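You operate a simulated robot arm through the tools that you are given. There is no shell and no other tool.

The job below is to be done with a simulated robot arm. You get a single attempt, and the scene is never put back.

Task
Set the calendar to the day and month on the yellow note pad.
Fine: stand the old blocks on the writing pad. Set down upright: white day block, green month block.

It is judged by the outcome, as a careful person would: the job done as asked, and still so three seconds after it is handed in. It fails if anything else is knocked over, pushed out of place, dropped, spilled or broken.

Robot
A 7-joint arm with a two-finger gripper, fixed in place. Base frame: the origin is on the floor under the middle of its stand, x ahead of it, y to its left, z up. Units: m, degrees, N and s.
With the tool pointing down near the work surface it reaches from about 0.32 to 0.72 m from the base axis. Its first joint turns from -66.0 to 66.0 degrees. Payload 2.45 kg.
The tool frame sits at the grasp point between the pads (the TCP): z along the fingers, y along the line on which they close. The tips reach 0.026 m beyond it. The gripper opens to 0.096 m; its body begins 0.069 m behind the TCP.
Orientation is told as [roll, pitch, yaw] about the base's x, y, z axes, in that order, counted from this pose: with the fingers straight down and closing along the base's y, the tool's x points along the base's -x, its y along +y and its z along -z.

Tools
- The arm moves only by the tool drive_tool. Its argument "deltas" is a list of rows, each an object of numbers (a shift or turn left out is 0, a gripper value left out holds the last): "dx", "dy", "dz": the shift along the base's x, y, z in units of 40 mm (1.0 is 40 mm); "rx", "ry", "rz": the turn, a rotation vector about the base's x, y, z in units of 5 degrees (1.0 is 5 degrees); "hand": the gripper command, from -1 (shut) to 1 (fully open), values between in proportion. In form: [{"dx": .., "dy": .., "dz": .., "rx": .., "ry": .., "rz": .., "hand": ..}, ...]. A call has 1 to 20 rows; each row shifts and turns the commanded pose from where the row before left it. A call with a number of a shift or a turn outside -1 to 1 is refused whole. Rows are played at 5 a second. More than 0.05 m and 8.6 degrees between two rows, or a gripper value outside its range, and nothing of the call is played. A pose out of reach is approached as far as the arm can. The call stops where the force on the tool passes 60 N (or 10 N more than at its start, if that is more) or the arm is blocked; 0.2 s more then pass. Each finger travels about 0.05 m/s and halts on what it meets, pressing with about 37 N; the grip force reading is that of the motor and also rises with nothing between the fingers. The clock runs only during rows and for 0.2 s after the last one: add rows that do not move to give the fingers time. The reply holds the time, the measured pose of the TCP, the force on the tool along the base axes, the opening and the grip force, in the units named above and with some noise, with the torque about the TCP (base axes, N m) and any sound that the robot's microphone picked up.
- Cameras (640 x 400 px; columns grow to the right, rows downward): "scene" is fixed at [0.1659, -0.4078, 1.4117]; the picture's right is [0.73, -0.68, 0.00], its down [-0.52, -0.56, -0.65] and it looks along [0.44, 0.47, -0.76] (base axes); focal length 364 px, centre (320, 200). "wrist" rides on the gripper at [0.082, 0.003, -0.098] in the tool frame; the picture's right is [-0.04, 1.00, 0.00], its down [-0.73, -0.03, -0.68] and it looks along [-0.68, -0.03, 0.73] (tool axes); focal length 256 px, centre (320, 200).
- grab_frame(camera): a new picture of that camera. The clock stands still meanwhile.
- probe_pixels(camera, pixels): there is no depth. For up to 12 entries [column, row, z] of the newest picture of that camera ("zoom" is the newest enlarged one), the place [x, y] in the base frame at which the ray of that pixel passes the height z, good to about 0.002 m, but the place of the scene camera against the robot may be out by one fixed shift of up to 0.018 m in any direction. The clock stands still meanwhile.
- inspect(camera, box): a new picture of the part [left, top, right, bottom] of that camera's present view, enlarged. The clock stands still meanwhile.
- sign_off(): hands the job in; it is judged then, once.

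Open the gripper and draw the arm clear of the work before you hand the job in, unless the task says otherwise.

The tools are called after ">>>" as name(argument=value, ...) on one line, values as JSON. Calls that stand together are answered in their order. drive_tool: Moves the arm, as the interface text tells. Its arguments: {"type":"object","properties":{"deltas":{"type":"array"}},"required":["deltas"]} The other tools are called the same way: grab_frame (camera) takes a picture; probe_pixels (camera, pixels) gives the place at which the rays of pixels pass given heights; inspect (camera, box) takes an enlarged picture of a part of a camera's view; sign_off () hands the job in.

At the start:

```text
t: 0.0
tcp_pos: [0.426, -0.2617, 0.9787]
tcp_rot: [0.0, 0.1, 0.0]
wrist_force: [1.6, -0.7, 0.3]
ft_torque: [0.03, 0.0, -0.04]
gripper_width: 0.0961
grasp_force: 0.0
```

scene: 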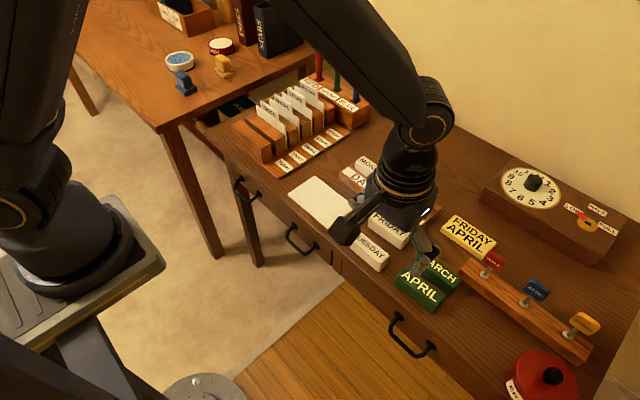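
wrist: 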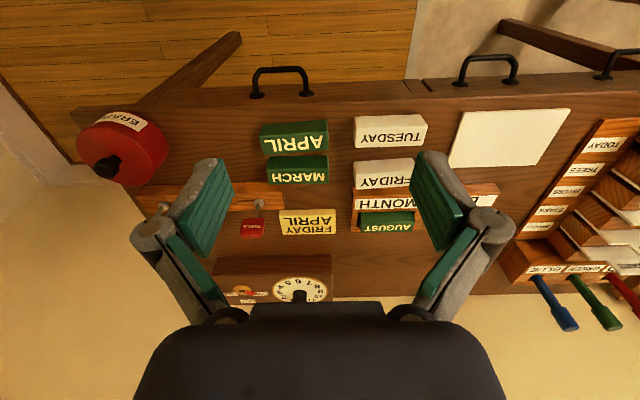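

The start pictures show the yellow note "FRIDAY APRIL" around scene pixel (467,235), with the calendar partly hidden behind the arm at (375,180). I'll look closer with both cameras.

>>> inspect(camera="scene", box=[280, 130, 520, 320])

>>> inspect(camera="wrist", box=[220, 90, 580, 310])

```text
2.11 times, centred on (400, 225) of scene
```

zoom: 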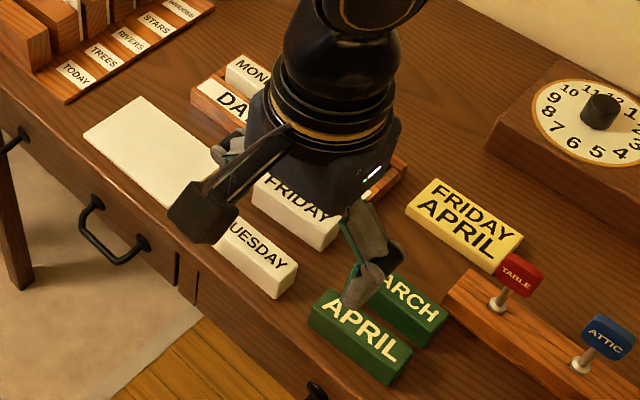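

```text
1.78 times, centred on (400, 200) of wrist
```

zoom: 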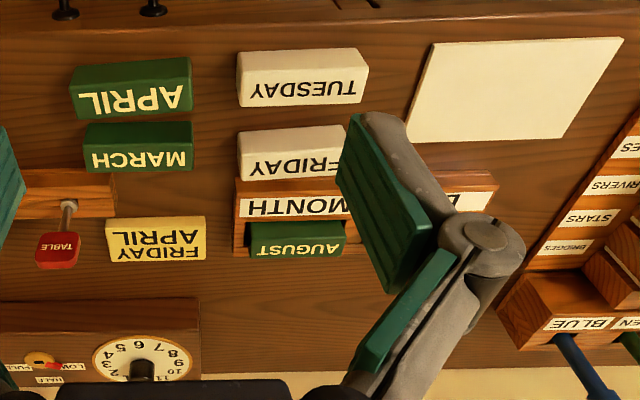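

The arm hides the calendar from the scene camera, so I raise the tool a little and move it to the left (+y), well above the items.

>>> drive_tool(deltas=[{"dz": 1}, {"dz": 1, "dy": 0.5}, {"dy": 1}, {"dy": 1}, {"dy": 1}, {"dy": 1}, {"dy": 1}, {"dy": 1}, {"dy": 1}, {}])

>>> grab_frame(camera="scene")

>>> grab_frame(camera="wrist")

```text
t: 2.2
tcp_pos: [0.4276, 0.0396, 1.0599]
tcp_rot: [-0.1, 0.1, 0.0]
wrist_force: [0.2, -0.4, -0.5]
ft_torque: [0.0, 0.0, -0.04]
gripper_width: 0.096
grasp_force: 0.1
```

```text
taken
```

scene: 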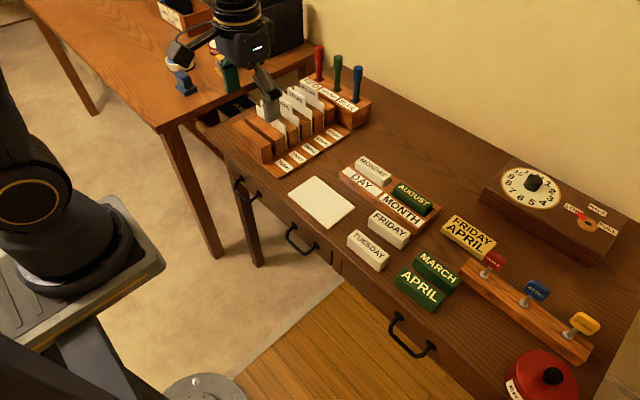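

```text
taken
```

wrist: 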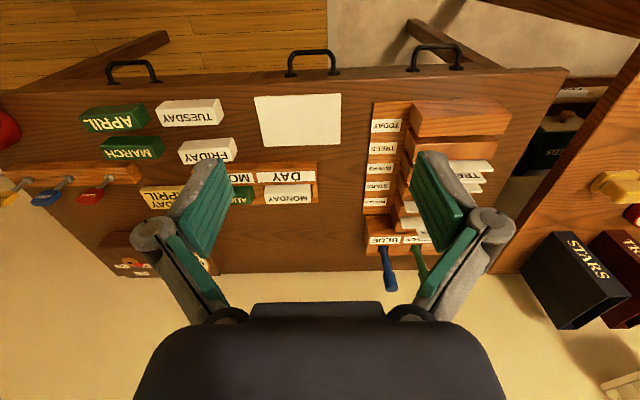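

Now the calendar is clear in the scene view: MONDAY/AUGUST in the holder at about (395,185), the spare blocks below. I zoom in on it.

>>> inspect(camera="scene", box=[320, 140, 480, 240])

>>> inspect(camera="scene", box=[340, 215, 500, 315])

>>> inspect(camera="wrist", box=[60, 70, 380, 270])

```text
4.00 times, centred on (400, 190) of scene
```

zoom: 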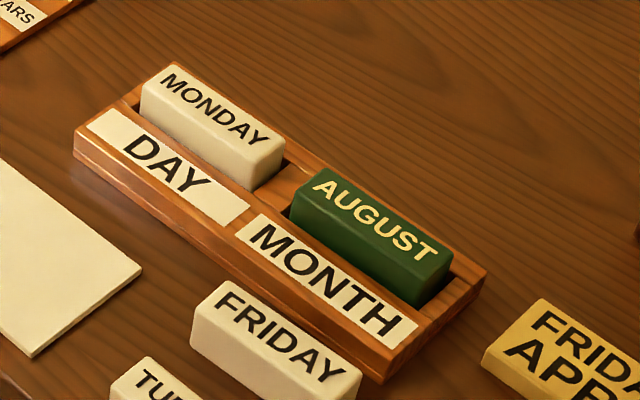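

```text
4.00 times, centred on (420, 265) of scene
```

zoom: 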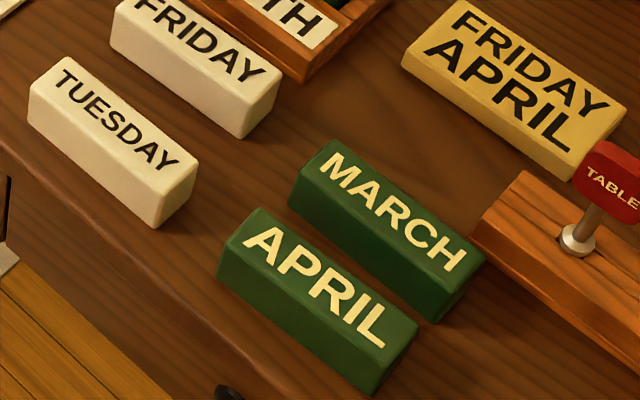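

```text
2.00 times, centred on (220, 170) of wrist
```

zoom: 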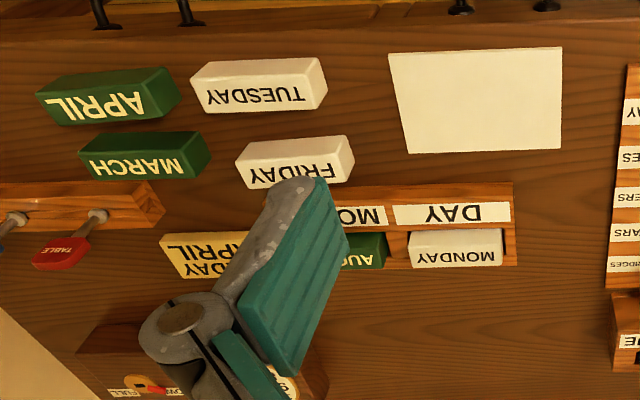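

I probe desk-level points in the wrist picture (pad corners, calendar, blocks) for a first estimate of positions and scale at several heights.

>>> probe_pixels(camera="wrist", pixels=[[254, 97, 0.75], [341, 95, 0.75], [341, 145, 0.75], [264, 147, 0.75], [317, 204, 0.75], [317, 163, 0.75], [254, 97, 0.8], [341, 95, 0.8], [341, 145, 0.8], [264, 147, 0.8], [317, 204, 0.8], [317, 163, 0.8]])

>>> probe_pixels(camera="scene", pixels=[[318, 176, 0.75], [355, 207, 0.75], [325, 229, 0.75], [288, 195, 0.75], [318, 176, 0.8], [355, 207, 0.8], [325, 229, 0.8], [288, 195, 0.8]])

```text
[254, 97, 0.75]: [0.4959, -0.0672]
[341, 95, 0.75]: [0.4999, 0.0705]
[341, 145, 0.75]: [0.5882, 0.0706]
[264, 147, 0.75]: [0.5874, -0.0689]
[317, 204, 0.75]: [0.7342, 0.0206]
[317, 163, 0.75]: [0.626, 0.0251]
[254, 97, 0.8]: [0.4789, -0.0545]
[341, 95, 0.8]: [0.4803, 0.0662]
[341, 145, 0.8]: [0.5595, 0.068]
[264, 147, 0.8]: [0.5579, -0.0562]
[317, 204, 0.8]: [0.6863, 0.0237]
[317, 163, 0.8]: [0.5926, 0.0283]
```

```text
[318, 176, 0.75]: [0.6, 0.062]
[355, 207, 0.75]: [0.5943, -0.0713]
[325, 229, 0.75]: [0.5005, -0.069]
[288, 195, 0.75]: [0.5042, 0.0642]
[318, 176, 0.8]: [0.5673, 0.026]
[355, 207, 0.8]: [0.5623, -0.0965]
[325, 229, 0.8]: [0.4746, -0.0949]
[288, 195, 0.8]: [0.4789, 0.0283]
```

Wrist and scene agree for a pad top near z≈0.75. I move to about (0.43, -0.08, 0.95) so the calendar falls between the fingers for a close, accurate wrist view.

>>> drive_tool(deltas=[{"dy": -1}, {"dy": -1}, {"dy": -1}, {"dz": -1}, {"dz": -1}, {"dz": -0.75}, {}, {}])

>>> grab_frame(camera="wrist")

>>> inspect(camera="wrist", box=[200, 60, 440, 210])

```text
t: 4.0
tcp_pos: [0.4252, -0.0816, 0.9475]
tcp_rot: [0.0, 0.0, 0.0]
wrist_force: [-1.1, -0.9, -0.4]
ft_torque: [0.01, 0.02, 0.0]
gripper_width: 0.096
grasp_force: 0.1
```

```text
taken
```

wrist: 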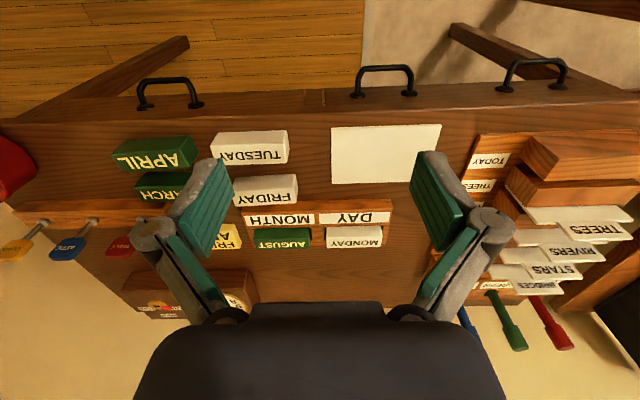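

```text
2.67 times, centred on (320, 135) of wrist
```

zoom: 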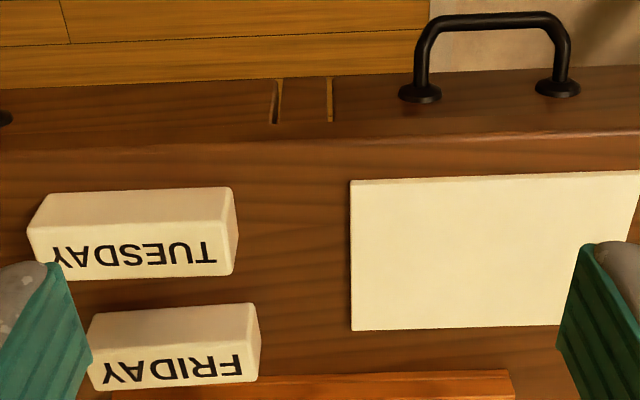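

I probe the pad's -y corners in this zoom at several heights to triangulate the pad's height against the earlier view.

>>> probe_pixels(camera="zoom", pixels=[[351, 181, 0.74], [351, 331, 0.74], [351, 181, 0.75], [351, 331, 0.75], [351, 181, 0.76], [351, 331, 0.76], [351, 181, 0.77], [351, 331, 0.77]])

>>> inspect(camera="wrist", box=[220, 150, 420, 275])

```text
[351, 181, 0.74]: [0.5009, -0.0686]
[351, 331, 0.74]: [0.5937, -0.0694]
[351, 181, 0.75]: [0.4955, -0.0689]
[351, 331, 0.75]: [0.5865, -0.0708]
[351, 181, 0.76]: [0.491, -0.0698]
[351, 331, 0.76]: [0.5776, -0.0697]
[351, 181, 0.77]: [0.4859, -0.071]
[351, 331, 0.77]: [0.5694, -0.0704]
```

```text
3.20 times, centred on (320, 212) of wrist
```

zoom: 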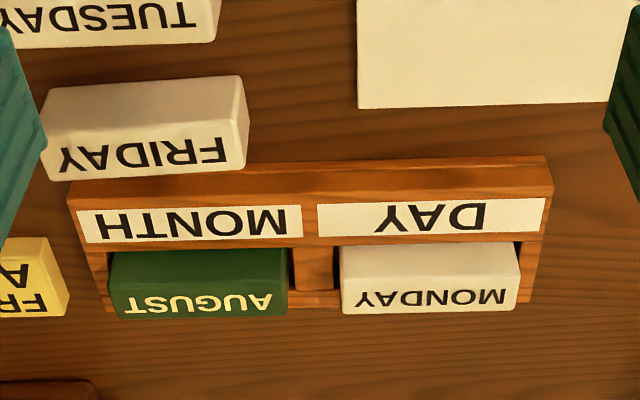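

The pad top is at z≈0.75. I enlarge FRIDAY and the calendar for edge measurements.

>>> inspect(camera="wrist", box=[225, 165, 325, 227])

>>> inspect(camera="wrist", box=[300, 190, 400, 252])

>>> inspect(camera="wrist", box=[235, 190, 335, 252])

```text
6.40 times, centred on (275, 196) of wrist
```

zoom: 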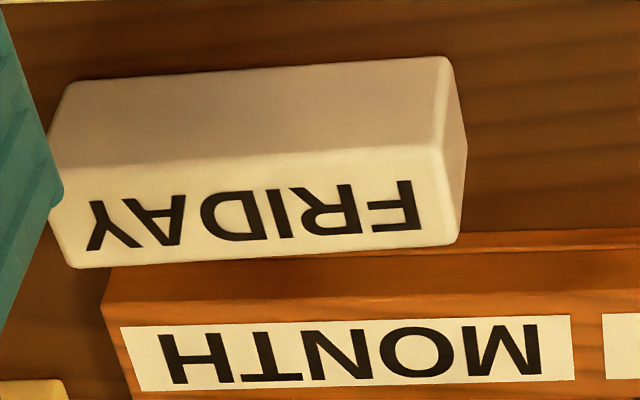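

```text
6.40 times, centred on (350, 221) of wrist
```

zoom: 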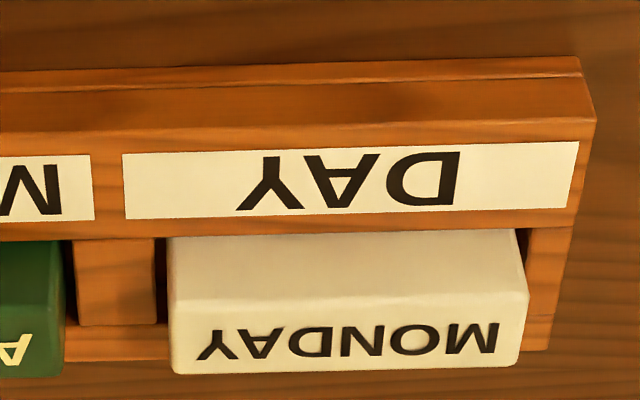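

```text
6.40 times, centred on (285, 221) of wrist
```

zoom: 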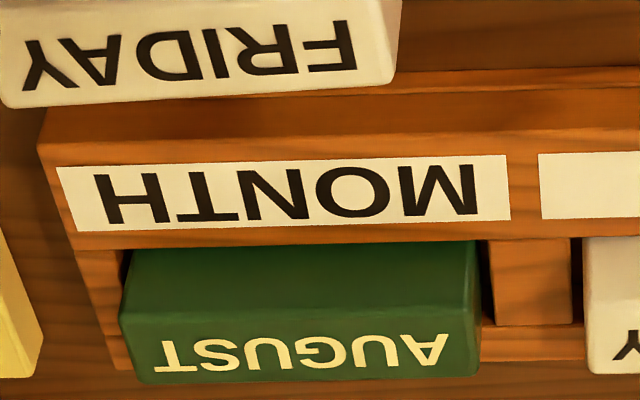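

I probe FRIDAY's corners (bottom edge near (236,178)–(295,174), top edges near (294,188) and (296,203)) at candidate heights to size the blocks.

>>> probe_pixels(camera="wrist", pixels=[[236.25, 177.6, 0.745], [294.84, 173.7, 0.745], [297.8, 187.5, 0.745], [294.2, 187.7, 0.77], [296.4, 202.7, 0.77], [236.25, 206.6, 0.77], [294.2, 187.7, 0.78], [296.4, 202.7, 0.78], [236.25, 206.6, 0.78], [294.2, 187.7, 0.775], [296.4, 202.7, 0.775], [236.25, 206.6, 0.775]])

>>> probe_pixels(camera="scene", pixels=[[376.3, 211.5, 0.78], [410.3, 232, 0.78], [404, 249.5, 0.745], [368, 226, 0.745], [368, 226, 0.75], [369, 217.5, 0.775]])

```text
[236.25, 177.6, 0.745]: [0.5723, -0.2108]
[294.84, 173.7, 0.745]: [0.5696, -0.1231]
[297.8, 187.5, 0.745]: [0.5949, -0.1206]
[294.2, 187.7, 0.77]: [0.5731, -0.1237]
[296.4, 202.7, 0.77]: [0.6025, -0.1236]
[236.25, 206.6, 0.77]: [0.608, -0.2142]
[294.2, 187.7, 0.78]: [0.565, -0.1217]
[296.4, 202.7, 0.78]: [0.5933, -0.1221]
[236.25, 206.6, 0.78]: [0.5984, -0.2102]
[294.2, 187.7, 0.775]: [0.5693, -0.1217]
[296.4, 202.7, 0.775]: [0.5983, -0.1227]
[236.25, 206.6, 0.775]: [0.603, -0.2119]
```

```text
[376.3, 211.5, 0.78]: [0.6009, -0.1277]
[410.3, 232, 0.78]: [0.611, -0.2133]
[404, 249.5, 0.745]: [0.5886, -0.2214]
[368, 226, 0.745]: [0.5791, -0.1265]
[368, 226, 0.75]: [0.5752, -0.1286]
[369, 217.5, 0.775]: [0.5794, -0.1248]
```

Blocks measure about 88 mm (y) × 28 mm (x) × 31 mm, so they must be gripped across x. Now I probe the holder edges and MONDAY's edges at candidate heights.

>>> probe_pixels(camera="wrist", pixels=[[390.6, 198.8, 0.745], [393.0, 208.2, 0.76], [393.0, 208.2, 0.765], [389.0, 222.1, 0.76], [389.0, 222.1, 0.765], [385.6, 244.4, 0.765], [326.9, 248.0, 0.78], [381.25, 246.8, 0.78], [326.9, 248.0, 0.785], [381.25, 246.8, 0.785], [326.9, 248.0, 0.79], [381.25, 246.8, 0.79]])

>>> probe_pixels(camera="wrist", pixels=[[326.6, 238.0, 0.78], [382.3, 236.2, 0.78], [326.6, 238.0, 0.785], [382.3, 236.2, 0.785], [326.6, 238.0, 0.79], [382.3, 236.2, 0.79], [385.6, 244.4, 0.76], [385.6, 244.4, 0.755], [393.0, 208.2, 0.755], [389.0, 222.1, 0.755]])

```text
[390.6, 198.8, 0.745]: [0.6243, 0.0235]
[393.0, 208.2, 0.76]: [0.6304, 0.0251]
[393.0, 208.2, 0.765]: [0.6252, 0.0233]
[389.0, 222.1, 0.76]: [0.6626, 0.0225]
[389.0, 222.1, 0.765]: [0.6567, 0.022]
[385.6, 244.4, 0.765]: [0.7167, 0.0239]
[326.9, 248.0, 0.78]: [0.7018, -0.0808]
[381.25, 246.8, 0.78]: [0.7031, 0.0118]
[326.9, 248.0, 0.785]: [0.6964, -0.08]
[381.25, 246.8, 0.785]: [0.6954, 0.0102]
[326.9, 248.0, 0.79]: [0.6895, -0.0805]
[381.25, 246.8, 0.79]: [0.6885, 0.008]
```

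```text
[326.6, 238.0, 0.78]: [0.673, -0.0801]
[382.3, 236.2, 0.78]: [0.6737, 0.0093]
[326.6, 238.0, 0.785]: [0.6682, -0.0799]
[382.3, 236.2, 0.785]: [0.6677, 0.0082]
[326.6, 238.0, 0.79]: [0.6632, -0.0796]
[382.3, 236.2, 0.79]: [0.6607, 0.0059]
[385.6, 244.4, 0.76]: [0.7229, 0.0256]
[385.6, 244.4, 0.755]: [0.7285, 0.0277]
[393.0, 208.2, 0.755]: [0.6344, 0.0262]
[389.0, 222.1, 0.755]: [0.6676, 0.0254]
```

Holder top ≈0.765 (front x≈0.625), MONDAY ≈ x 0.668–0.696, y −0.080–0.010, top ≈0.785. I turn the tool +90° in yaw so the fingers close along x, raising slightly.

>>> drive_tool(deltas=[{"rz": 1, "dz": 0.5}, {"rz": 1, "dz": 0.5}, {"rz": 1}, {"rz": 1}, {"rz": 1}, {"rz": 1}, {"rz": 1}, {"rz": 1}, {"rz": 1}, {"rz": 1}, {"rz": 1}, {"rz": 1}, {"rz": 1}, {"rz": 1}, {"rz": 1}, {"rz": 1}, {"rz": 1}, {"rz": 1}, {}, {}])

>>> grab_frame(camera="scene")

>>> grab_frame(camera="wrist")

```text
t: 8.2
tcp_pos: [0.4266, -0.0812, 0.9893]
tcp_rot: [0.0, 0.1, 90.0]
wrist_force: [-0.1, -0.2, -0.2]
ft_torque: [0.01, 0.02, 0.01]
gripper_width: 0.0959
grasp_force: 0.0
```

```text
taken
```

scene: 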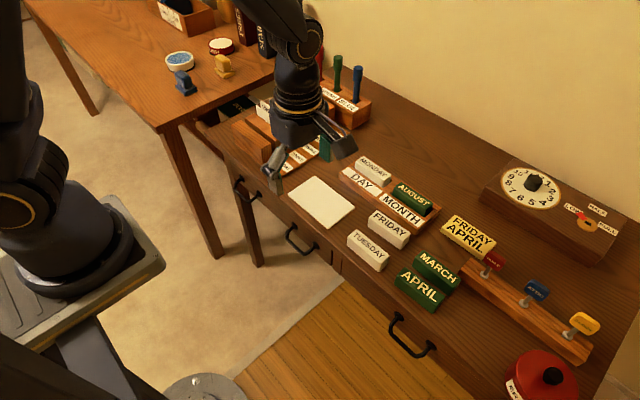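

```text
taken
```

wrist: 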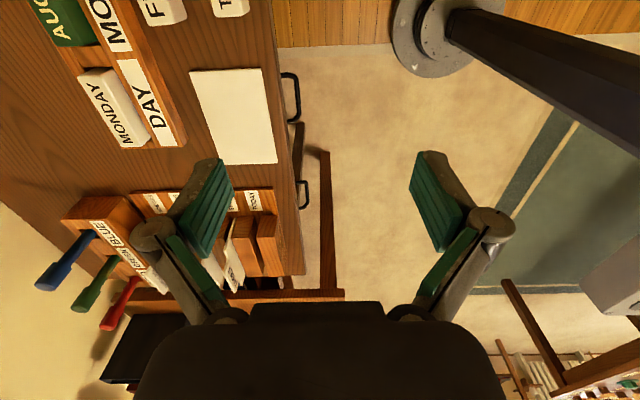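

Yaw is 90°. I move to about (0.68, -0.20, 0.95) so the wrist camera looks along +y over the calendar between the fingers.

>>> drive_tool(deltas=[{"dx": 0.9, "dy": -0.5}, {"dx": 0.9, "dy": -0.5}, {"dx": 0.9, "dy": -0.5}, {"dx": 0.9, "dy": -0.5}, {"dx": 0.9, "dy": -0.5}, {"dx": 0.9, "dy": -0.47}, {"dx": 0.94, "dz": -0.5}, {"dz": -0.5}, {}, {}])

>>> grab_frame(camera="wrist")

>>> inspect(camera="wrist", box=[220, 100, 420, 225])

```text
t: 10.4
tcp_pos: [0.6792, -0.1996, 0.9488]
tcp_rot: [0.1, 0.0, 90.0]
wrist_force: [0.4, 0.2, 0.7]
ft_torque: [0.03, 0.03, -0.01]
gripper_width: 0.0961
grasp_force: 0.0
```

```text
taken
```

wrist: 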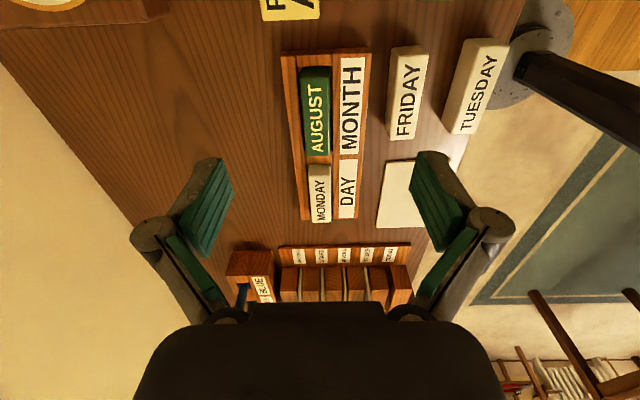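

```text
3.20 times, centred on (320, 162) of wrist
```

zoom: 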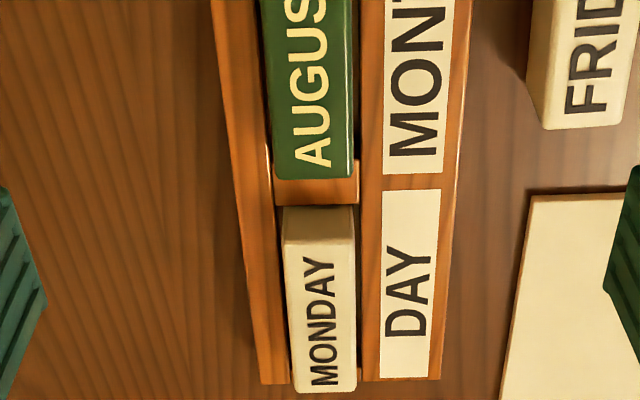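

This gives a nice along-y view of the calendar. I enlarge both wells for edge measurements.

>>> inspect(camera="wrist", box=[275, 155, 385, 225])

>>> inspect(camera="wrist", box=[270, 40, 430, 165])

>>> inspect(camera="wrist", box=[270, 45, 380, 115])

```text
5.71 times, centred on (330, 190) of wrist
```

zoom: 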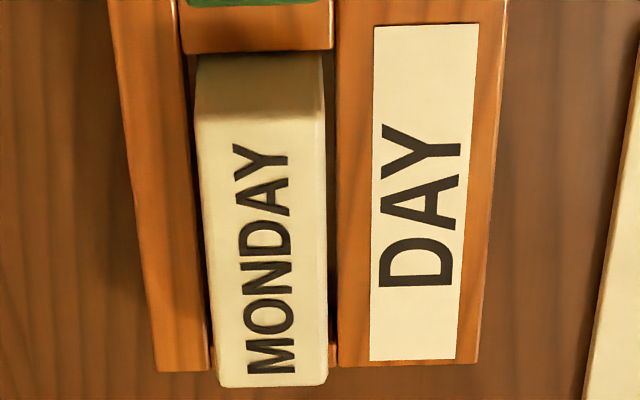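

```text
3.20 times, centred on (350, 102) of wrist
```

zoom: 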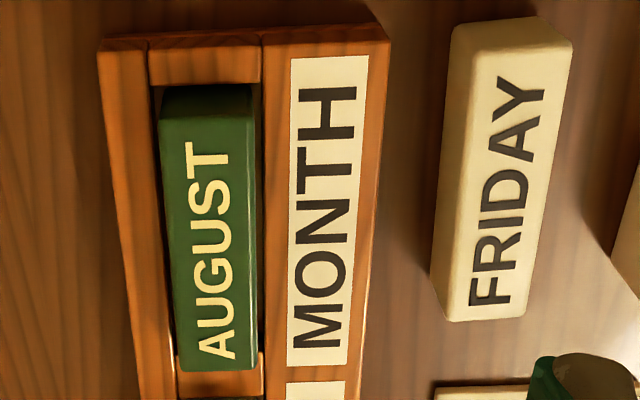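

```text
5.71 times, centred on (325, 80) of wrist
```

zoom: 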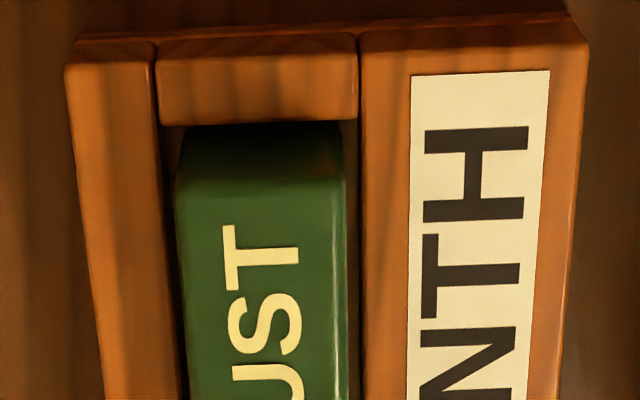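

I probe the well edges at rim height 0.765 and the block top corners at 0.785.

>>> probe_pixels(camera="wrist", pixels=[[297, 66.9, 0.765], [332, 66.9, 0.765], [299.8, 77.0, 0.785], [329, 76.2, 0.785], [306.25, 155.4, 0.785], [330, 154.2, 0.785], [307.25, 164.6, 0.765], [333, 164.6, 0.765], [310.75, 219.75, 0.765], [333.15, 218.9, 0.765], [308.5, 177.75, 0.785], [330.9, 177.4, 0.785]])

>>> probe_pixels(camera="wrist", pixels=[[312, 222.6, 0.785], [331.4, 222, 0.785], [312, 222.6, 0.78], [331.4, 222, 0.78], [301.5, 219.5, 0.765], [357.5, 218.5, 0.765], [280.8, 52, 0.765], [371.5, 47.5, 0.765], [299.8, 77.0, 0.78], [329, 76.2, 0.78], [306.25, 155.4, 0.78], [330, 154.2, 0.78]])

```text
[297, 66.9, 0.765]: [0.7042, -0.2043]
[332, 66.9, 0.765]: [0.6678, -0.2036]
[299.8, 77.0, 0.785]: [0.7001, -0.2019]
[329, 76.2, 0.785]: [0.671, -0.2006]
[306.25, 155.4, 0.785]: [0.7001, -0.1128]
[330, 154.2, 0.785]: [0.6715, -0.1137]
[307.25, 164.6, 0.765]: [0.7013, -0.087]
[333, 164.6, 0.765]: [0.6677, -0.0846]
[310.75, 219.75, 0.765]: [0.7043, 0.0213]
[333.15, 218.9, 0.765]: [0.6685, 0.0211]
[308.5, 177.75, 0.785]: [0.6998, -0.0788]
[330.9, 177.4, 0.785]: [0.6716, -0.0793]
```

```text
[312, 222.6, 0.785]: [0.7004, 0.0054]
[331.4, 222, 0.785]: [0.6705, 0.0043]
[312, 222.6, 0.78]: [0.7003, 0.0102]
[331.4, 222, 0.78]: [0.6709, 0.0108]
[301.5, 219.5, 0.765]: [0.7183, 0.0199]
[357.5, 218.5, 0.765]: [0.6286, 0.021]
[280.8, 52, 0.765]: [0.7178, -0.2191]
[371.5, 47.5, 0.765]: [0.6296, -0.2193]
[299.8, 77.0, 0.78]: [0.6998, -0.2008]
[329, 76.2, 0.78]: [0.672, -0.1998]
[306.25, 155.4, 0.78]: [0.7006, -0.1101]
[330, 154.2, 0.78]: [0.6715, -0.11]
```

Wells measure ≈ x 0.668–0.7035 with ~3 mm slack per side; MONDAY's centre is ≈ (0.686, −0.035), AUGUST's ≈ (0.686, −0.156). I move above MONDAY and descend to z≈0.85 for a check look.

>>> drive_tool(deltas=[{"dx": 0.15, "dy": 0.8}, {"dy": 0.8}, {"dy": 0.8}, {"dy": 0.8}, {"dy": 0.92}, {"dz": -0.7}, {"dz": -0.7}, {"dz": -0.7}, {"dz": -0.37}, {}, {}])

>>> grab_frame(camera="wrist")

>>> grab_frame(camera="scene")

```text
t: 12.8
tcp_pos: [0.6859, -0.0357, 0.8494]
tcp_rot: [0.0, 0.0, 90.0]
wrist_force: [-1.3, -0.8, -0.5]
ft_torque: [-0.02, -0.01, -0.01]
gripper_width: 0.096
grasp_force: 0.0
```

```text
taken
```

wrist: 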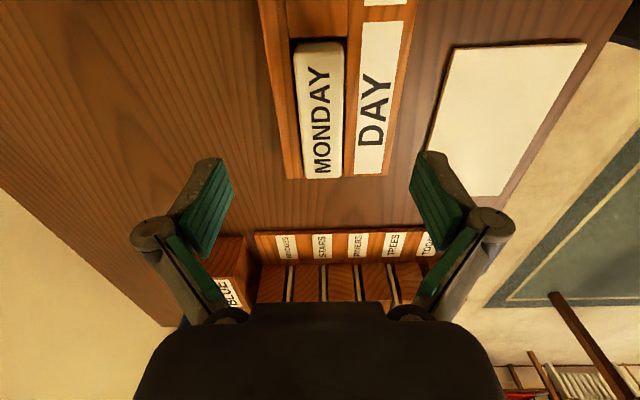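

```text
taken
```

scene: 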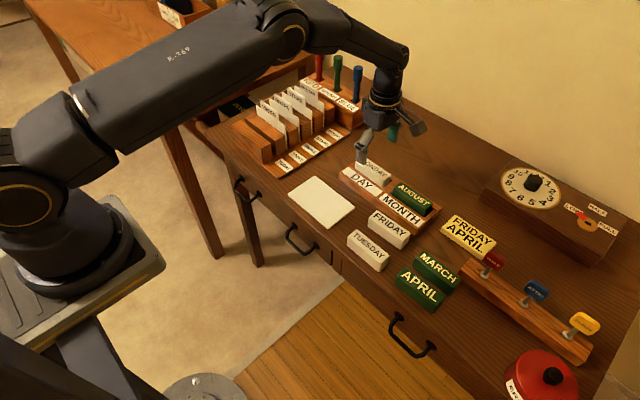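

MONDAY is centred between the fingers (columns 295–345). I enlarge it here for a more accurate measure before descending.

>>> inspect(camera="wrist", box=[220, 20, 460, 190])

```text
2.35 times, centred on (340, 105) of wrist
```

zoom: 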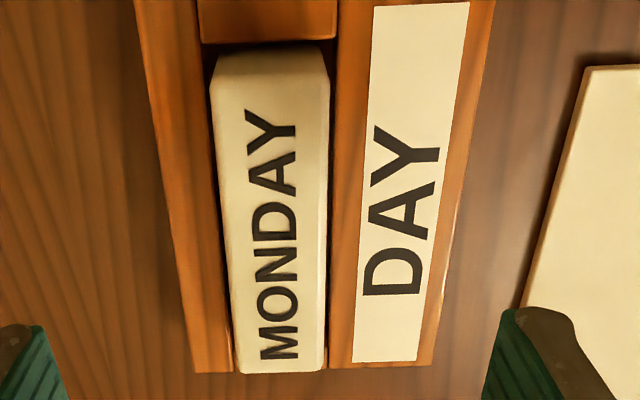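

I probe these corners: MONDAY top near edge (210–329, 84), far edge (237–322, 371), well near edge (203–334, 42), holder end (195–432, 370).

>>> probe_pixels(camera="zoom", pixels=[[210, 85, 0.785], [329, 82, 0.785], [237, 372, 0.785], [322, 370, 0.785], [210, 85, 0.78], [329, 82, 0.78], [237, 372, 0.78], [322, 370, 0.78], [203, 43, 0.765], [335, 40, 0.765], [195, 372, 0.765], [433, 363, 0.765]])

>>> probe_pixels(camera="zoom", pixels=[[586, 66, 0.75], [586, 66, 0.745], [522, 305, 0.75], [522, 305, 0.745], [493, 0, 0.765], [152, 100, 0.765], [482, 60, 0.765]])

```text
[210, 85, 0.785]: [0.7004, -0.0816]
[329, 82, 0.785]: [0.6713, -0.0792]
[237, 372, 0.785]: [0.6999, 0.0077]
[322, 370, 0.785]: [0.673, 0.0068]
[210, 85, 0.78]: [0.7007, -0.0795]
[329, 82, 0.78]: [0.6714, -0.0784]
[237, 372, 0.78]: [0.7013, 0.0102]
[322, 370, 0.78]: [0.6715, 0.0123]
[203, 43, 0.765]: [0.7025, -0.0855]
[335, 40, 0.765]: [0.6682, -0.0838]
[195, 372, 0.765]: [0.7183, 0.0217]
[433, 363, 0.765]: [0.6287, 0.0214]
```

```text
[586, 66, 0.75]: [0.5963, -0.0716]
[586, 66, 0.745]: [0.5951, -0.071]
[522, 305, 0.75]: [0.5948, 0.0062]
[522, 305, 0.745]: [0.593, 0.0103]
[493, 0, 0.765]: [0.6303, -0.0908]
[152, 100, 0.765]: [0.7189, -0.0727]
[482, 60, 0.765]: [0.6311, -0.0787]
```

Refined heights: desk ≈0.740, pad top ≈0.743, holder rim ≈0.761, MONDAY top ≈0.7815 (29 mm blocks). I descend to TCP z≈0.791 (tips ~4 mm above the rim) and close on MONDAY.

>>> drive_tool(deltas=[{"dz": -0.5}, {"dz": -0.5}, {"dz": -0.3}, {"dz": -0.17}, {}, {"hand": -1}, {}, {}, {}, {}, {}, {}])

>>> grab_frame(camera="wrist")

>>> inspect(camera="scene", box=[320, 110, 480, 210])

```text
t: 15.4
tcp_pos: [0.6864, -0.0357, 0.7918]
tcp_rot: [0.1, 0.0, 90.0]
wrist_force: [-1.6, -0.4, 1.2]
ft_torque: [0.0, 0.1, -0.02]
gripper_width: 0.0292
grasp_force: 37.2
```

```text
taken
```

wrist: 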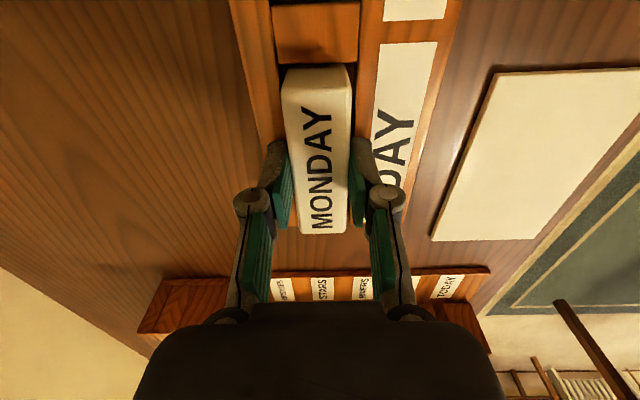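

```text
4.00 times, centred on (400, 160) of scene
```

zoom: 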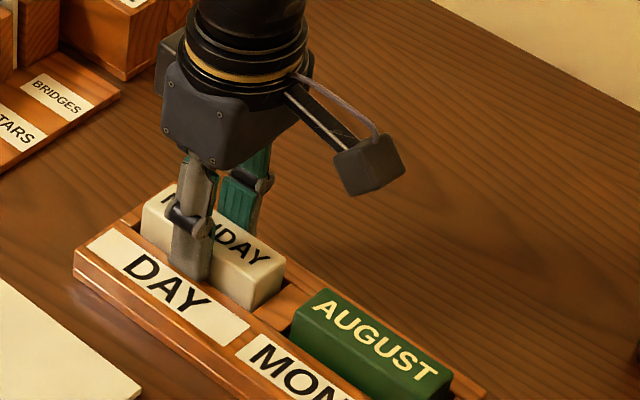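

MONDAY is held (opening 29.2 mm, 37 N). I lift it straight up slowly to check that it comes free.

>>> drive_tool(deltas=[{"dz": 0.2}, {"dz": 0.3}, {"dz": 0.5}, {"dz": 0.5}, {"dz": 0.5}, {}])

>>> grab_frame(camera="wrist")

>>> inspect(camera="scene", box=[280, 90, 480, 215])

```text
t: 16.8
tcp_pos: [0.6859, -0.0368, 0.8723]
tcp_rot: [0.1, 0.0, 90.0]
wrist_force: [-0.7, 0.0, -1.0]
ft_torque: [-0.01, 0.02, 0.0]
gripper_width: 0.0003
grasp_force: 28.0
```

```text
taken
```

wrist: 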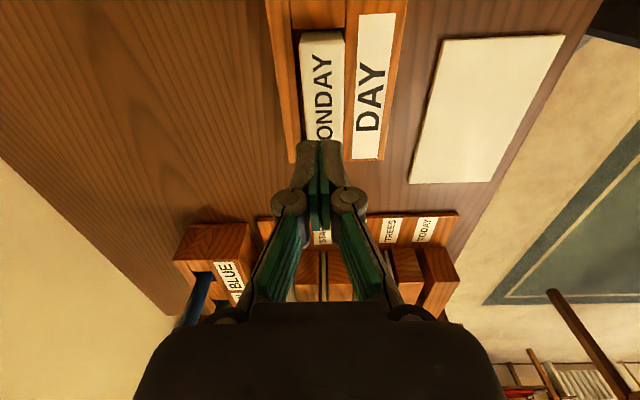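

```text
3.20 times, centred on (380, 152) of scene
```

zoom: 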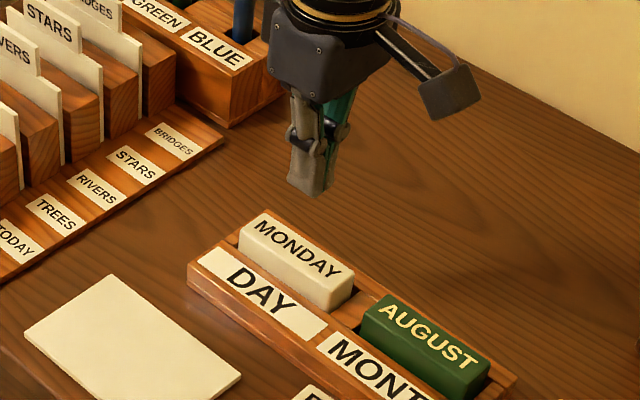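

The reading (opening 0.0003) and the picture show that the grip slipped off and MONDAY stayed in its well at (285,265) in the zoom. I look closely at the block's state before regripping lower.

>>> inspect(camera="wrist", box=[240, 10, 420, 170])

>>> inspect(camera="scene", box=[340, 145, 440, 210])

>>> inspect(camera="scene", box=[350, 90, 430, 160])

```text
2.50 times, centred on (330, 90) of wrist
```

zoom: 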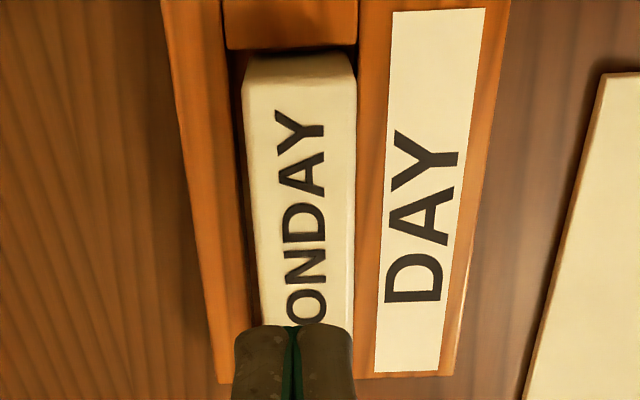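

```text
6.15 times, centred on (390, 178) of scene
```

zoom: 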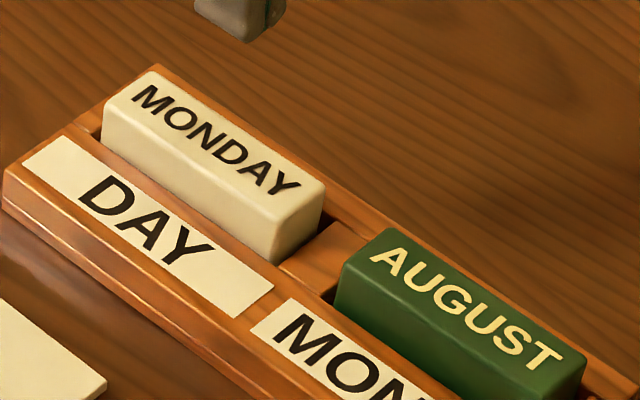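

```text
5.71 times, centred on (390, 125) of scene
```

zoom: 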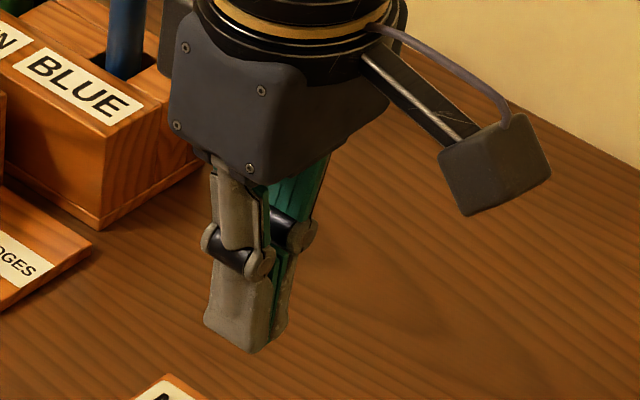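

MONDAY is still seated and upright. I reopen to ~62 mm, go back down to the former height, then 2 mm further in small steps while watching the vertical force.

>>> drive_tool(deltas=[{"hand": 0.3}, {}, {}, {}, {"dz": -0.6}, {"dz": -0.6}, {"dz": -0.5}, {"dz": -0.3}, {"dz": -0.03}, {}, {}])

>>> grab_frame(camera="wrist")

>>> inspect(camera="scene", box=[340, 125, 440, 190])

```text
t: 19.2
tcp_pos: [0.6849, -0.0346, 0.7892]
tcp_rot: [-0.1, 0.0, 90.0]
wrist_force: [-0.2, 0.6, 0.5]
ft_torque: [-0.03, 0.01, 0.0]
gripper_width: 0.0625
grasp_force: 0.1
```

```text
taken
```

wrist: 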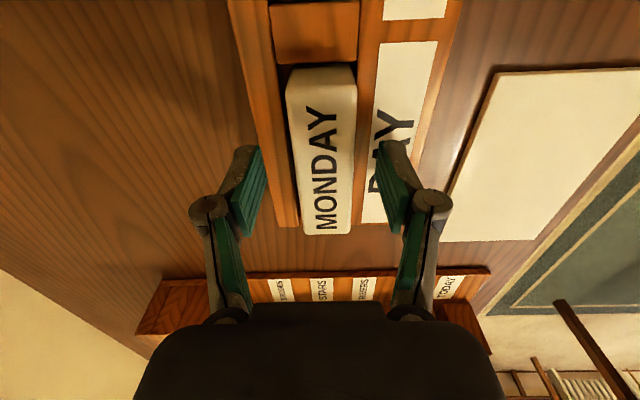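

```text
6.15 times, centred on (390, 158) of scene
```

zoom: 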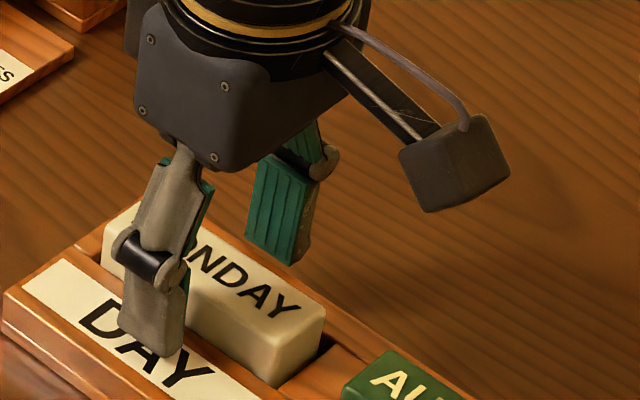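

No contact yet (force z ≈ 0.5 N). I lower 2 mm more to find how near the rim is.

>>> drive_tool(deltas=[{"dz": -0.025}, {"dz": -0.025}, {}])

>>> inspect(camera="scene", box=[345, 145, 405, 185])

>>> inspect(camera="wrist", box=[220, 90, 440, 230])

```text
t: 20.0
tcp_pos: [0.6861, -0.0353, 0.7879]
tcp_rot: [0.0, 0.0, 89.9]
wrist_force: [0.2, 0.3, -0.1]
ft_torque: [-0.03, 0.02, -0.05]
gripper_width: 0.0627
grasp_force: 0.0
```

```text
10.00 times, centred on (375, 165) of scene
```

zoom: 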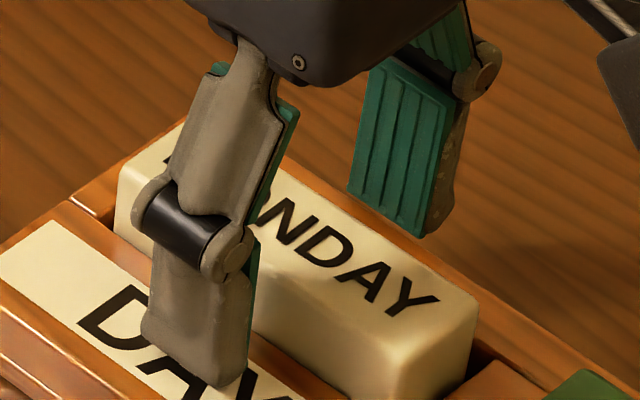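

```text
2.86 times, centred on (330, 160) of wrist
```

zoom: 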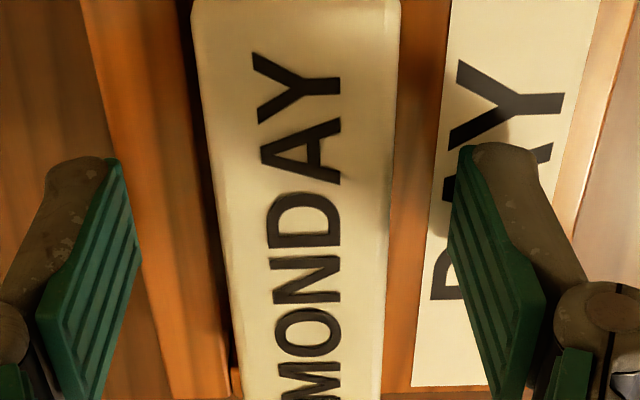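

Still free at z=0.788. I go another 2 mm lower, watching for contact.

>>> drive_tool(deltas=[{"dz": -0.025}, {"dz": -0.025}, {}])

```text
t: 20.8
tcp_pos: [0.6862, -0.036, 0.7857]
tcp_rot: [-0.2, 0.1, 90.0]
wrist_force: [0.6, 0.0, 3.2]
ft_torque: [0.01, 0.09, 0.03]
gripper_width: 0.0628
grasp_force: 0.8
```

Contact is just starting (3.2 N) so the rim is at ≈0.760. I raise 1.5 mm, close on MONDAY and check.

>>> drive_tool(deltas=[{"dz": 0.04}, {"hand": 0.0}, {"hand": -0.3}, {"hand": -1}, {}, {}, {}, {}])

>>> inspect(camera="scene", box=[345, 145, 405, 185])

>>> inspect(camera="wrist", box=[220, 50, 440, 240])

```text
t: 22.6
tcp_pos: [0.686, -0.0367, 0.7893]
tcp_rot: [-0.3, 0.0, 89.9]
wrist_force: [-13.5, 0.1, 38.2]
ft_torque: [0.08, 0.72, 0.1]
gripper_width: 0.0291
grasp_force: 37.1
```

```text
10.00 times, centred on (375, 165) of scene
```

zoom: 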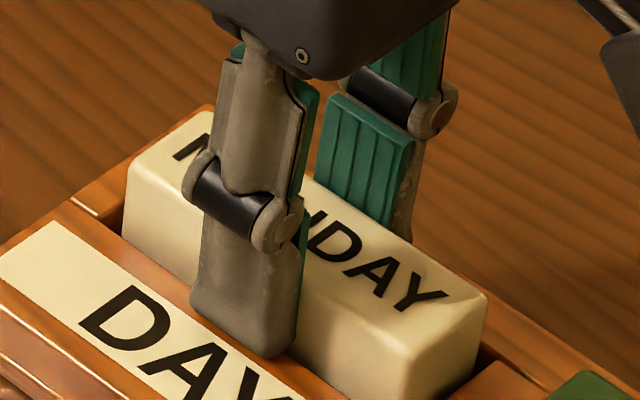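

```text
2.11 times, centred on (330, 145) of wrist
```

zoom: 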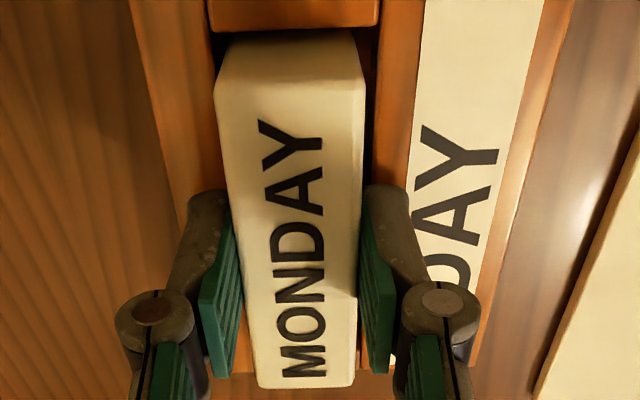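

Closing makes the tips reach lower: they now press the rails (38 N up). I ease up 2 mm to relieve that and read the force.

>>> drive_tool(deltas=[{"dz": 0.025}, {"dz": 0.025}, {}])

```text
t: 23.4
tcp_pos: [0.685, -0.0355, 0.7904]
tcp_rot: [-0.1, 0.0, 90.0]
wrist_force: [1.7, -0.4, 18.9]
ft_torque: [0.0, 0.23, 0.03]
gripper_width: 0.029
grasp_force: 36.9
```

Force fell to 19 N. Another 2 mm up should bring it near zero; then I read again.

>>> drive_tool(deltas=[{"dz": 0.025}, {"dz": 0.025}, {}])

```text
t: 24.2
tcp_pos: [0.6842, -0.0345, 0.7902]
tcp_rot: [0.2, 0.1, 90.0]
wrist_force: [0.7, 0.6, 1.0]
ft_torque: [-0.02, -0.07, -0.01]
gripper_width: 0.0289
grasp_force: 37.2
```

Now 1 N with the grip on. I lift 3 mm slowly and read the vertical force to see if MONDAY comes along.

>>> drive_tool(deltas=[{"dz": 0.025}, {"dz": 0.025}, {"dz": 0.025}, {}])

>>> inspect(camera="scene", box=[345, 145, 405, 185])

```text
t: 25.2
tcp_pos: [0.6859, -0.0355, 0.7944]
tcp_rot: [0.0, 0.1, 90.0]
wrist_force: [0.4, 0.0, -0.5]
ft_torque: [0.0, 0.01, 0.04]
gripper_width: 0.029
grasp_force: 36.5
```

```text
10.00 times, centred on (375, 165) of scene
```

zoom: 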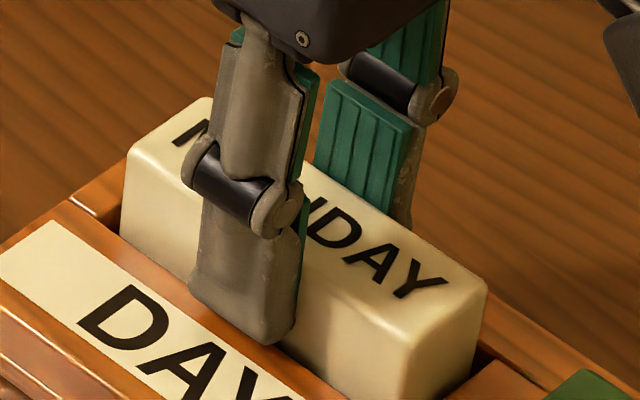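

The block seems to be moving with the fingers (its top left corner went from row 110 to 97). I continue slowly, 6 mm more, and look again.

>>> drive_tool(deltas=[{"dz": 0.03}, {"dz": 0.03}, {"dz": 0.03}, {"dz": 0.03}, {"dz": 0.03}, {}])

>>> inspect(camera="scene", box=[345, 145, 405, 185])

>>> inspect(camera="wrist", box=[220, 50, 440, 240])

```text
t: 26.6
tcp_pos: [0.6866, -0.0351, 0.801]
tcp_rot: [0.0, -0.1, 90.1]
wrist_force: [0.3, 0.7, -0.8]
ft_torque: [0.02, -0.02, 0.01]
gripper_width: 0.0289
grasp_force: 37.2
```

```text
10.00 times, centred on (375, 165) of scene
```

zoom: 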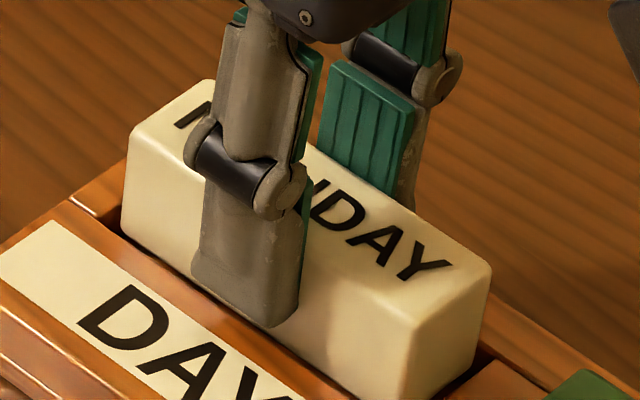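

```text
2.11 times, centred on (330, 145) of wrist
```

zoom: 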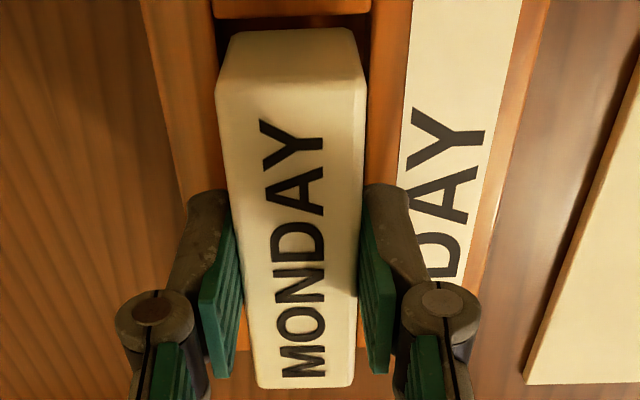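

MONDAY is rising with the fingers. I continue the slow lift about 40 mm to clear the holder.

>>> drive_tool(deltas=[{"dz": 0.05}, {"dz": 0.08}, {"dz": 0.1}, {"dz": 0.12}, {"dz": 0.15}, {"dz": 0.15}, {"dz": 0.15}, {"dz": 0.1}, {"dz": 0.06}, {"dz": 0.03}, {}])

>>> inspect(camera="scene", box=[320, 115, 440, 190])

>>> grab_frame(camera="wrist")

```text
t: 29.0
tcp_pos: [0.6856, -0.0351, 0.8406]
tcp_rot: [0.0, -0.1, 90.1]
wrist_force: [-0.1, -0.1, -1.3]
ft_torque: [0.0, -0.02, 0.02]
gripper_width: 0.0288
grasp_force: 36.6
```

```text
5.33 times, centred on (380, 152) of scene
```

zoom: 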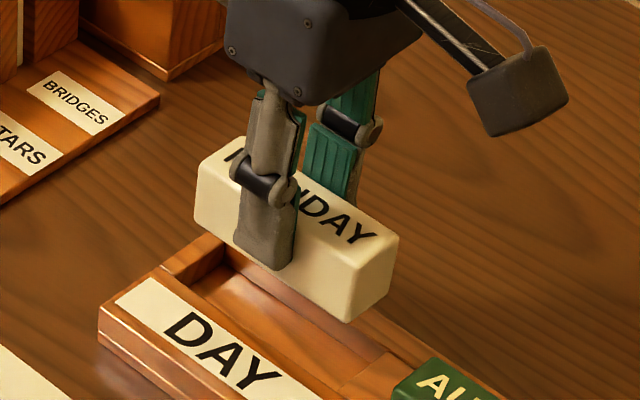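

```text
taken
```

wrist: 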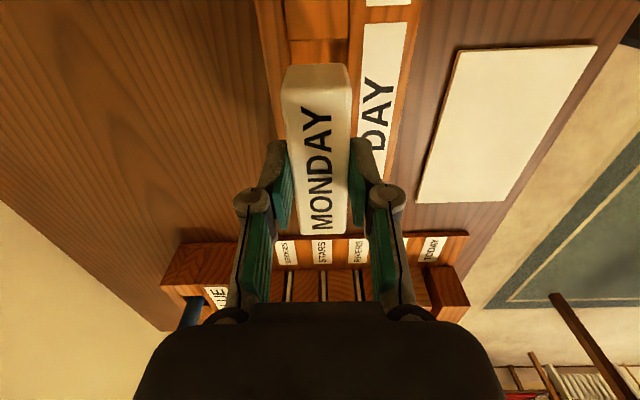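

MONDAY is free and level. I carry it slowly to the rear half of the pad, target (0.572, 0.000).

>>> drive_tool(deltas=[{"dx": -0.05}, {"dx": -0.1, "dy": 0.03}, {"dx": -0.17, "dy": 0.05}, {"dx": -0.2, "dy": 0.07}, {"dx": -0.2, "dy": 0.07}, {"dx": -0.2, "dy": 0.07}, {"dx": -0.2, "dy": 0.07}, {"dx": -0.2, "dy": 0.07}, {"dx": -0.2, "dy": 0.07}, {"dx": -0.2, "dy": 0.07}, {"dx": -0.2, "dy": 0.07}, {"dx": -0.2, "dy": 0.07}, {"dx": -0.2, "dy": 0.07}, {"dx": -0.2, "dy": 0.05}, {"dx": -0.15, "dy": 0.03}, {"dx": -0.1, "dy": 0.02}, {"dx": -0.055}, {"dx": -0.02}, {}, {}])

>>> grab_frame(camera="wrist")

>>> inspect(camera="scene", box=[260, 120, 420, 240])

```text
t: 33.2
tcp_pos: [0.5703, 0.0008, 0.8398]
tcp_rot: [0.1, 0.0, 90.1]
wrist_force: [-0.7, 0.8, -0.7]
ft_torque: [0.02, -0.02, 0.02]
gripper_width: 0.0291
grasp_force: 36.1
```

```text
taken
```

wrist: 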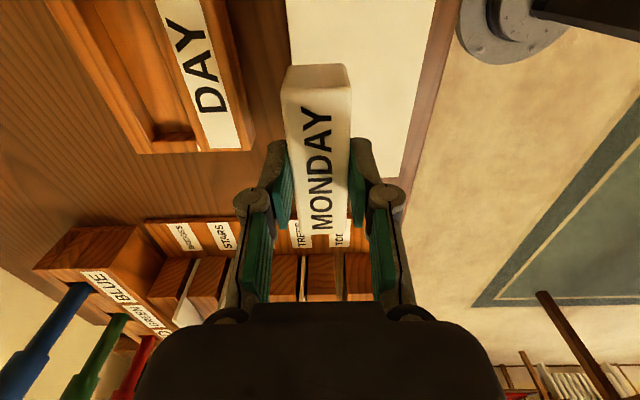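

```text
3.33 times, centred on (340, 180) of scene
```

zoom: 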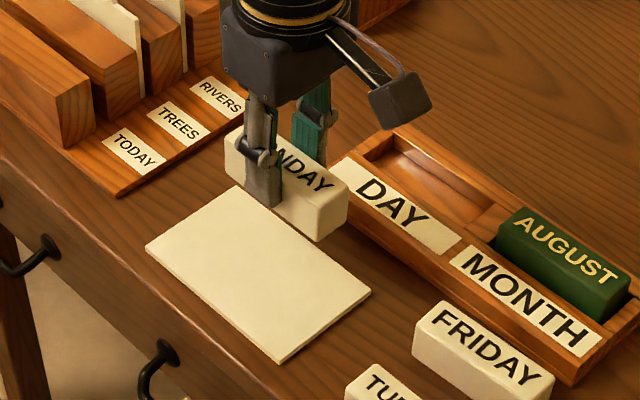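

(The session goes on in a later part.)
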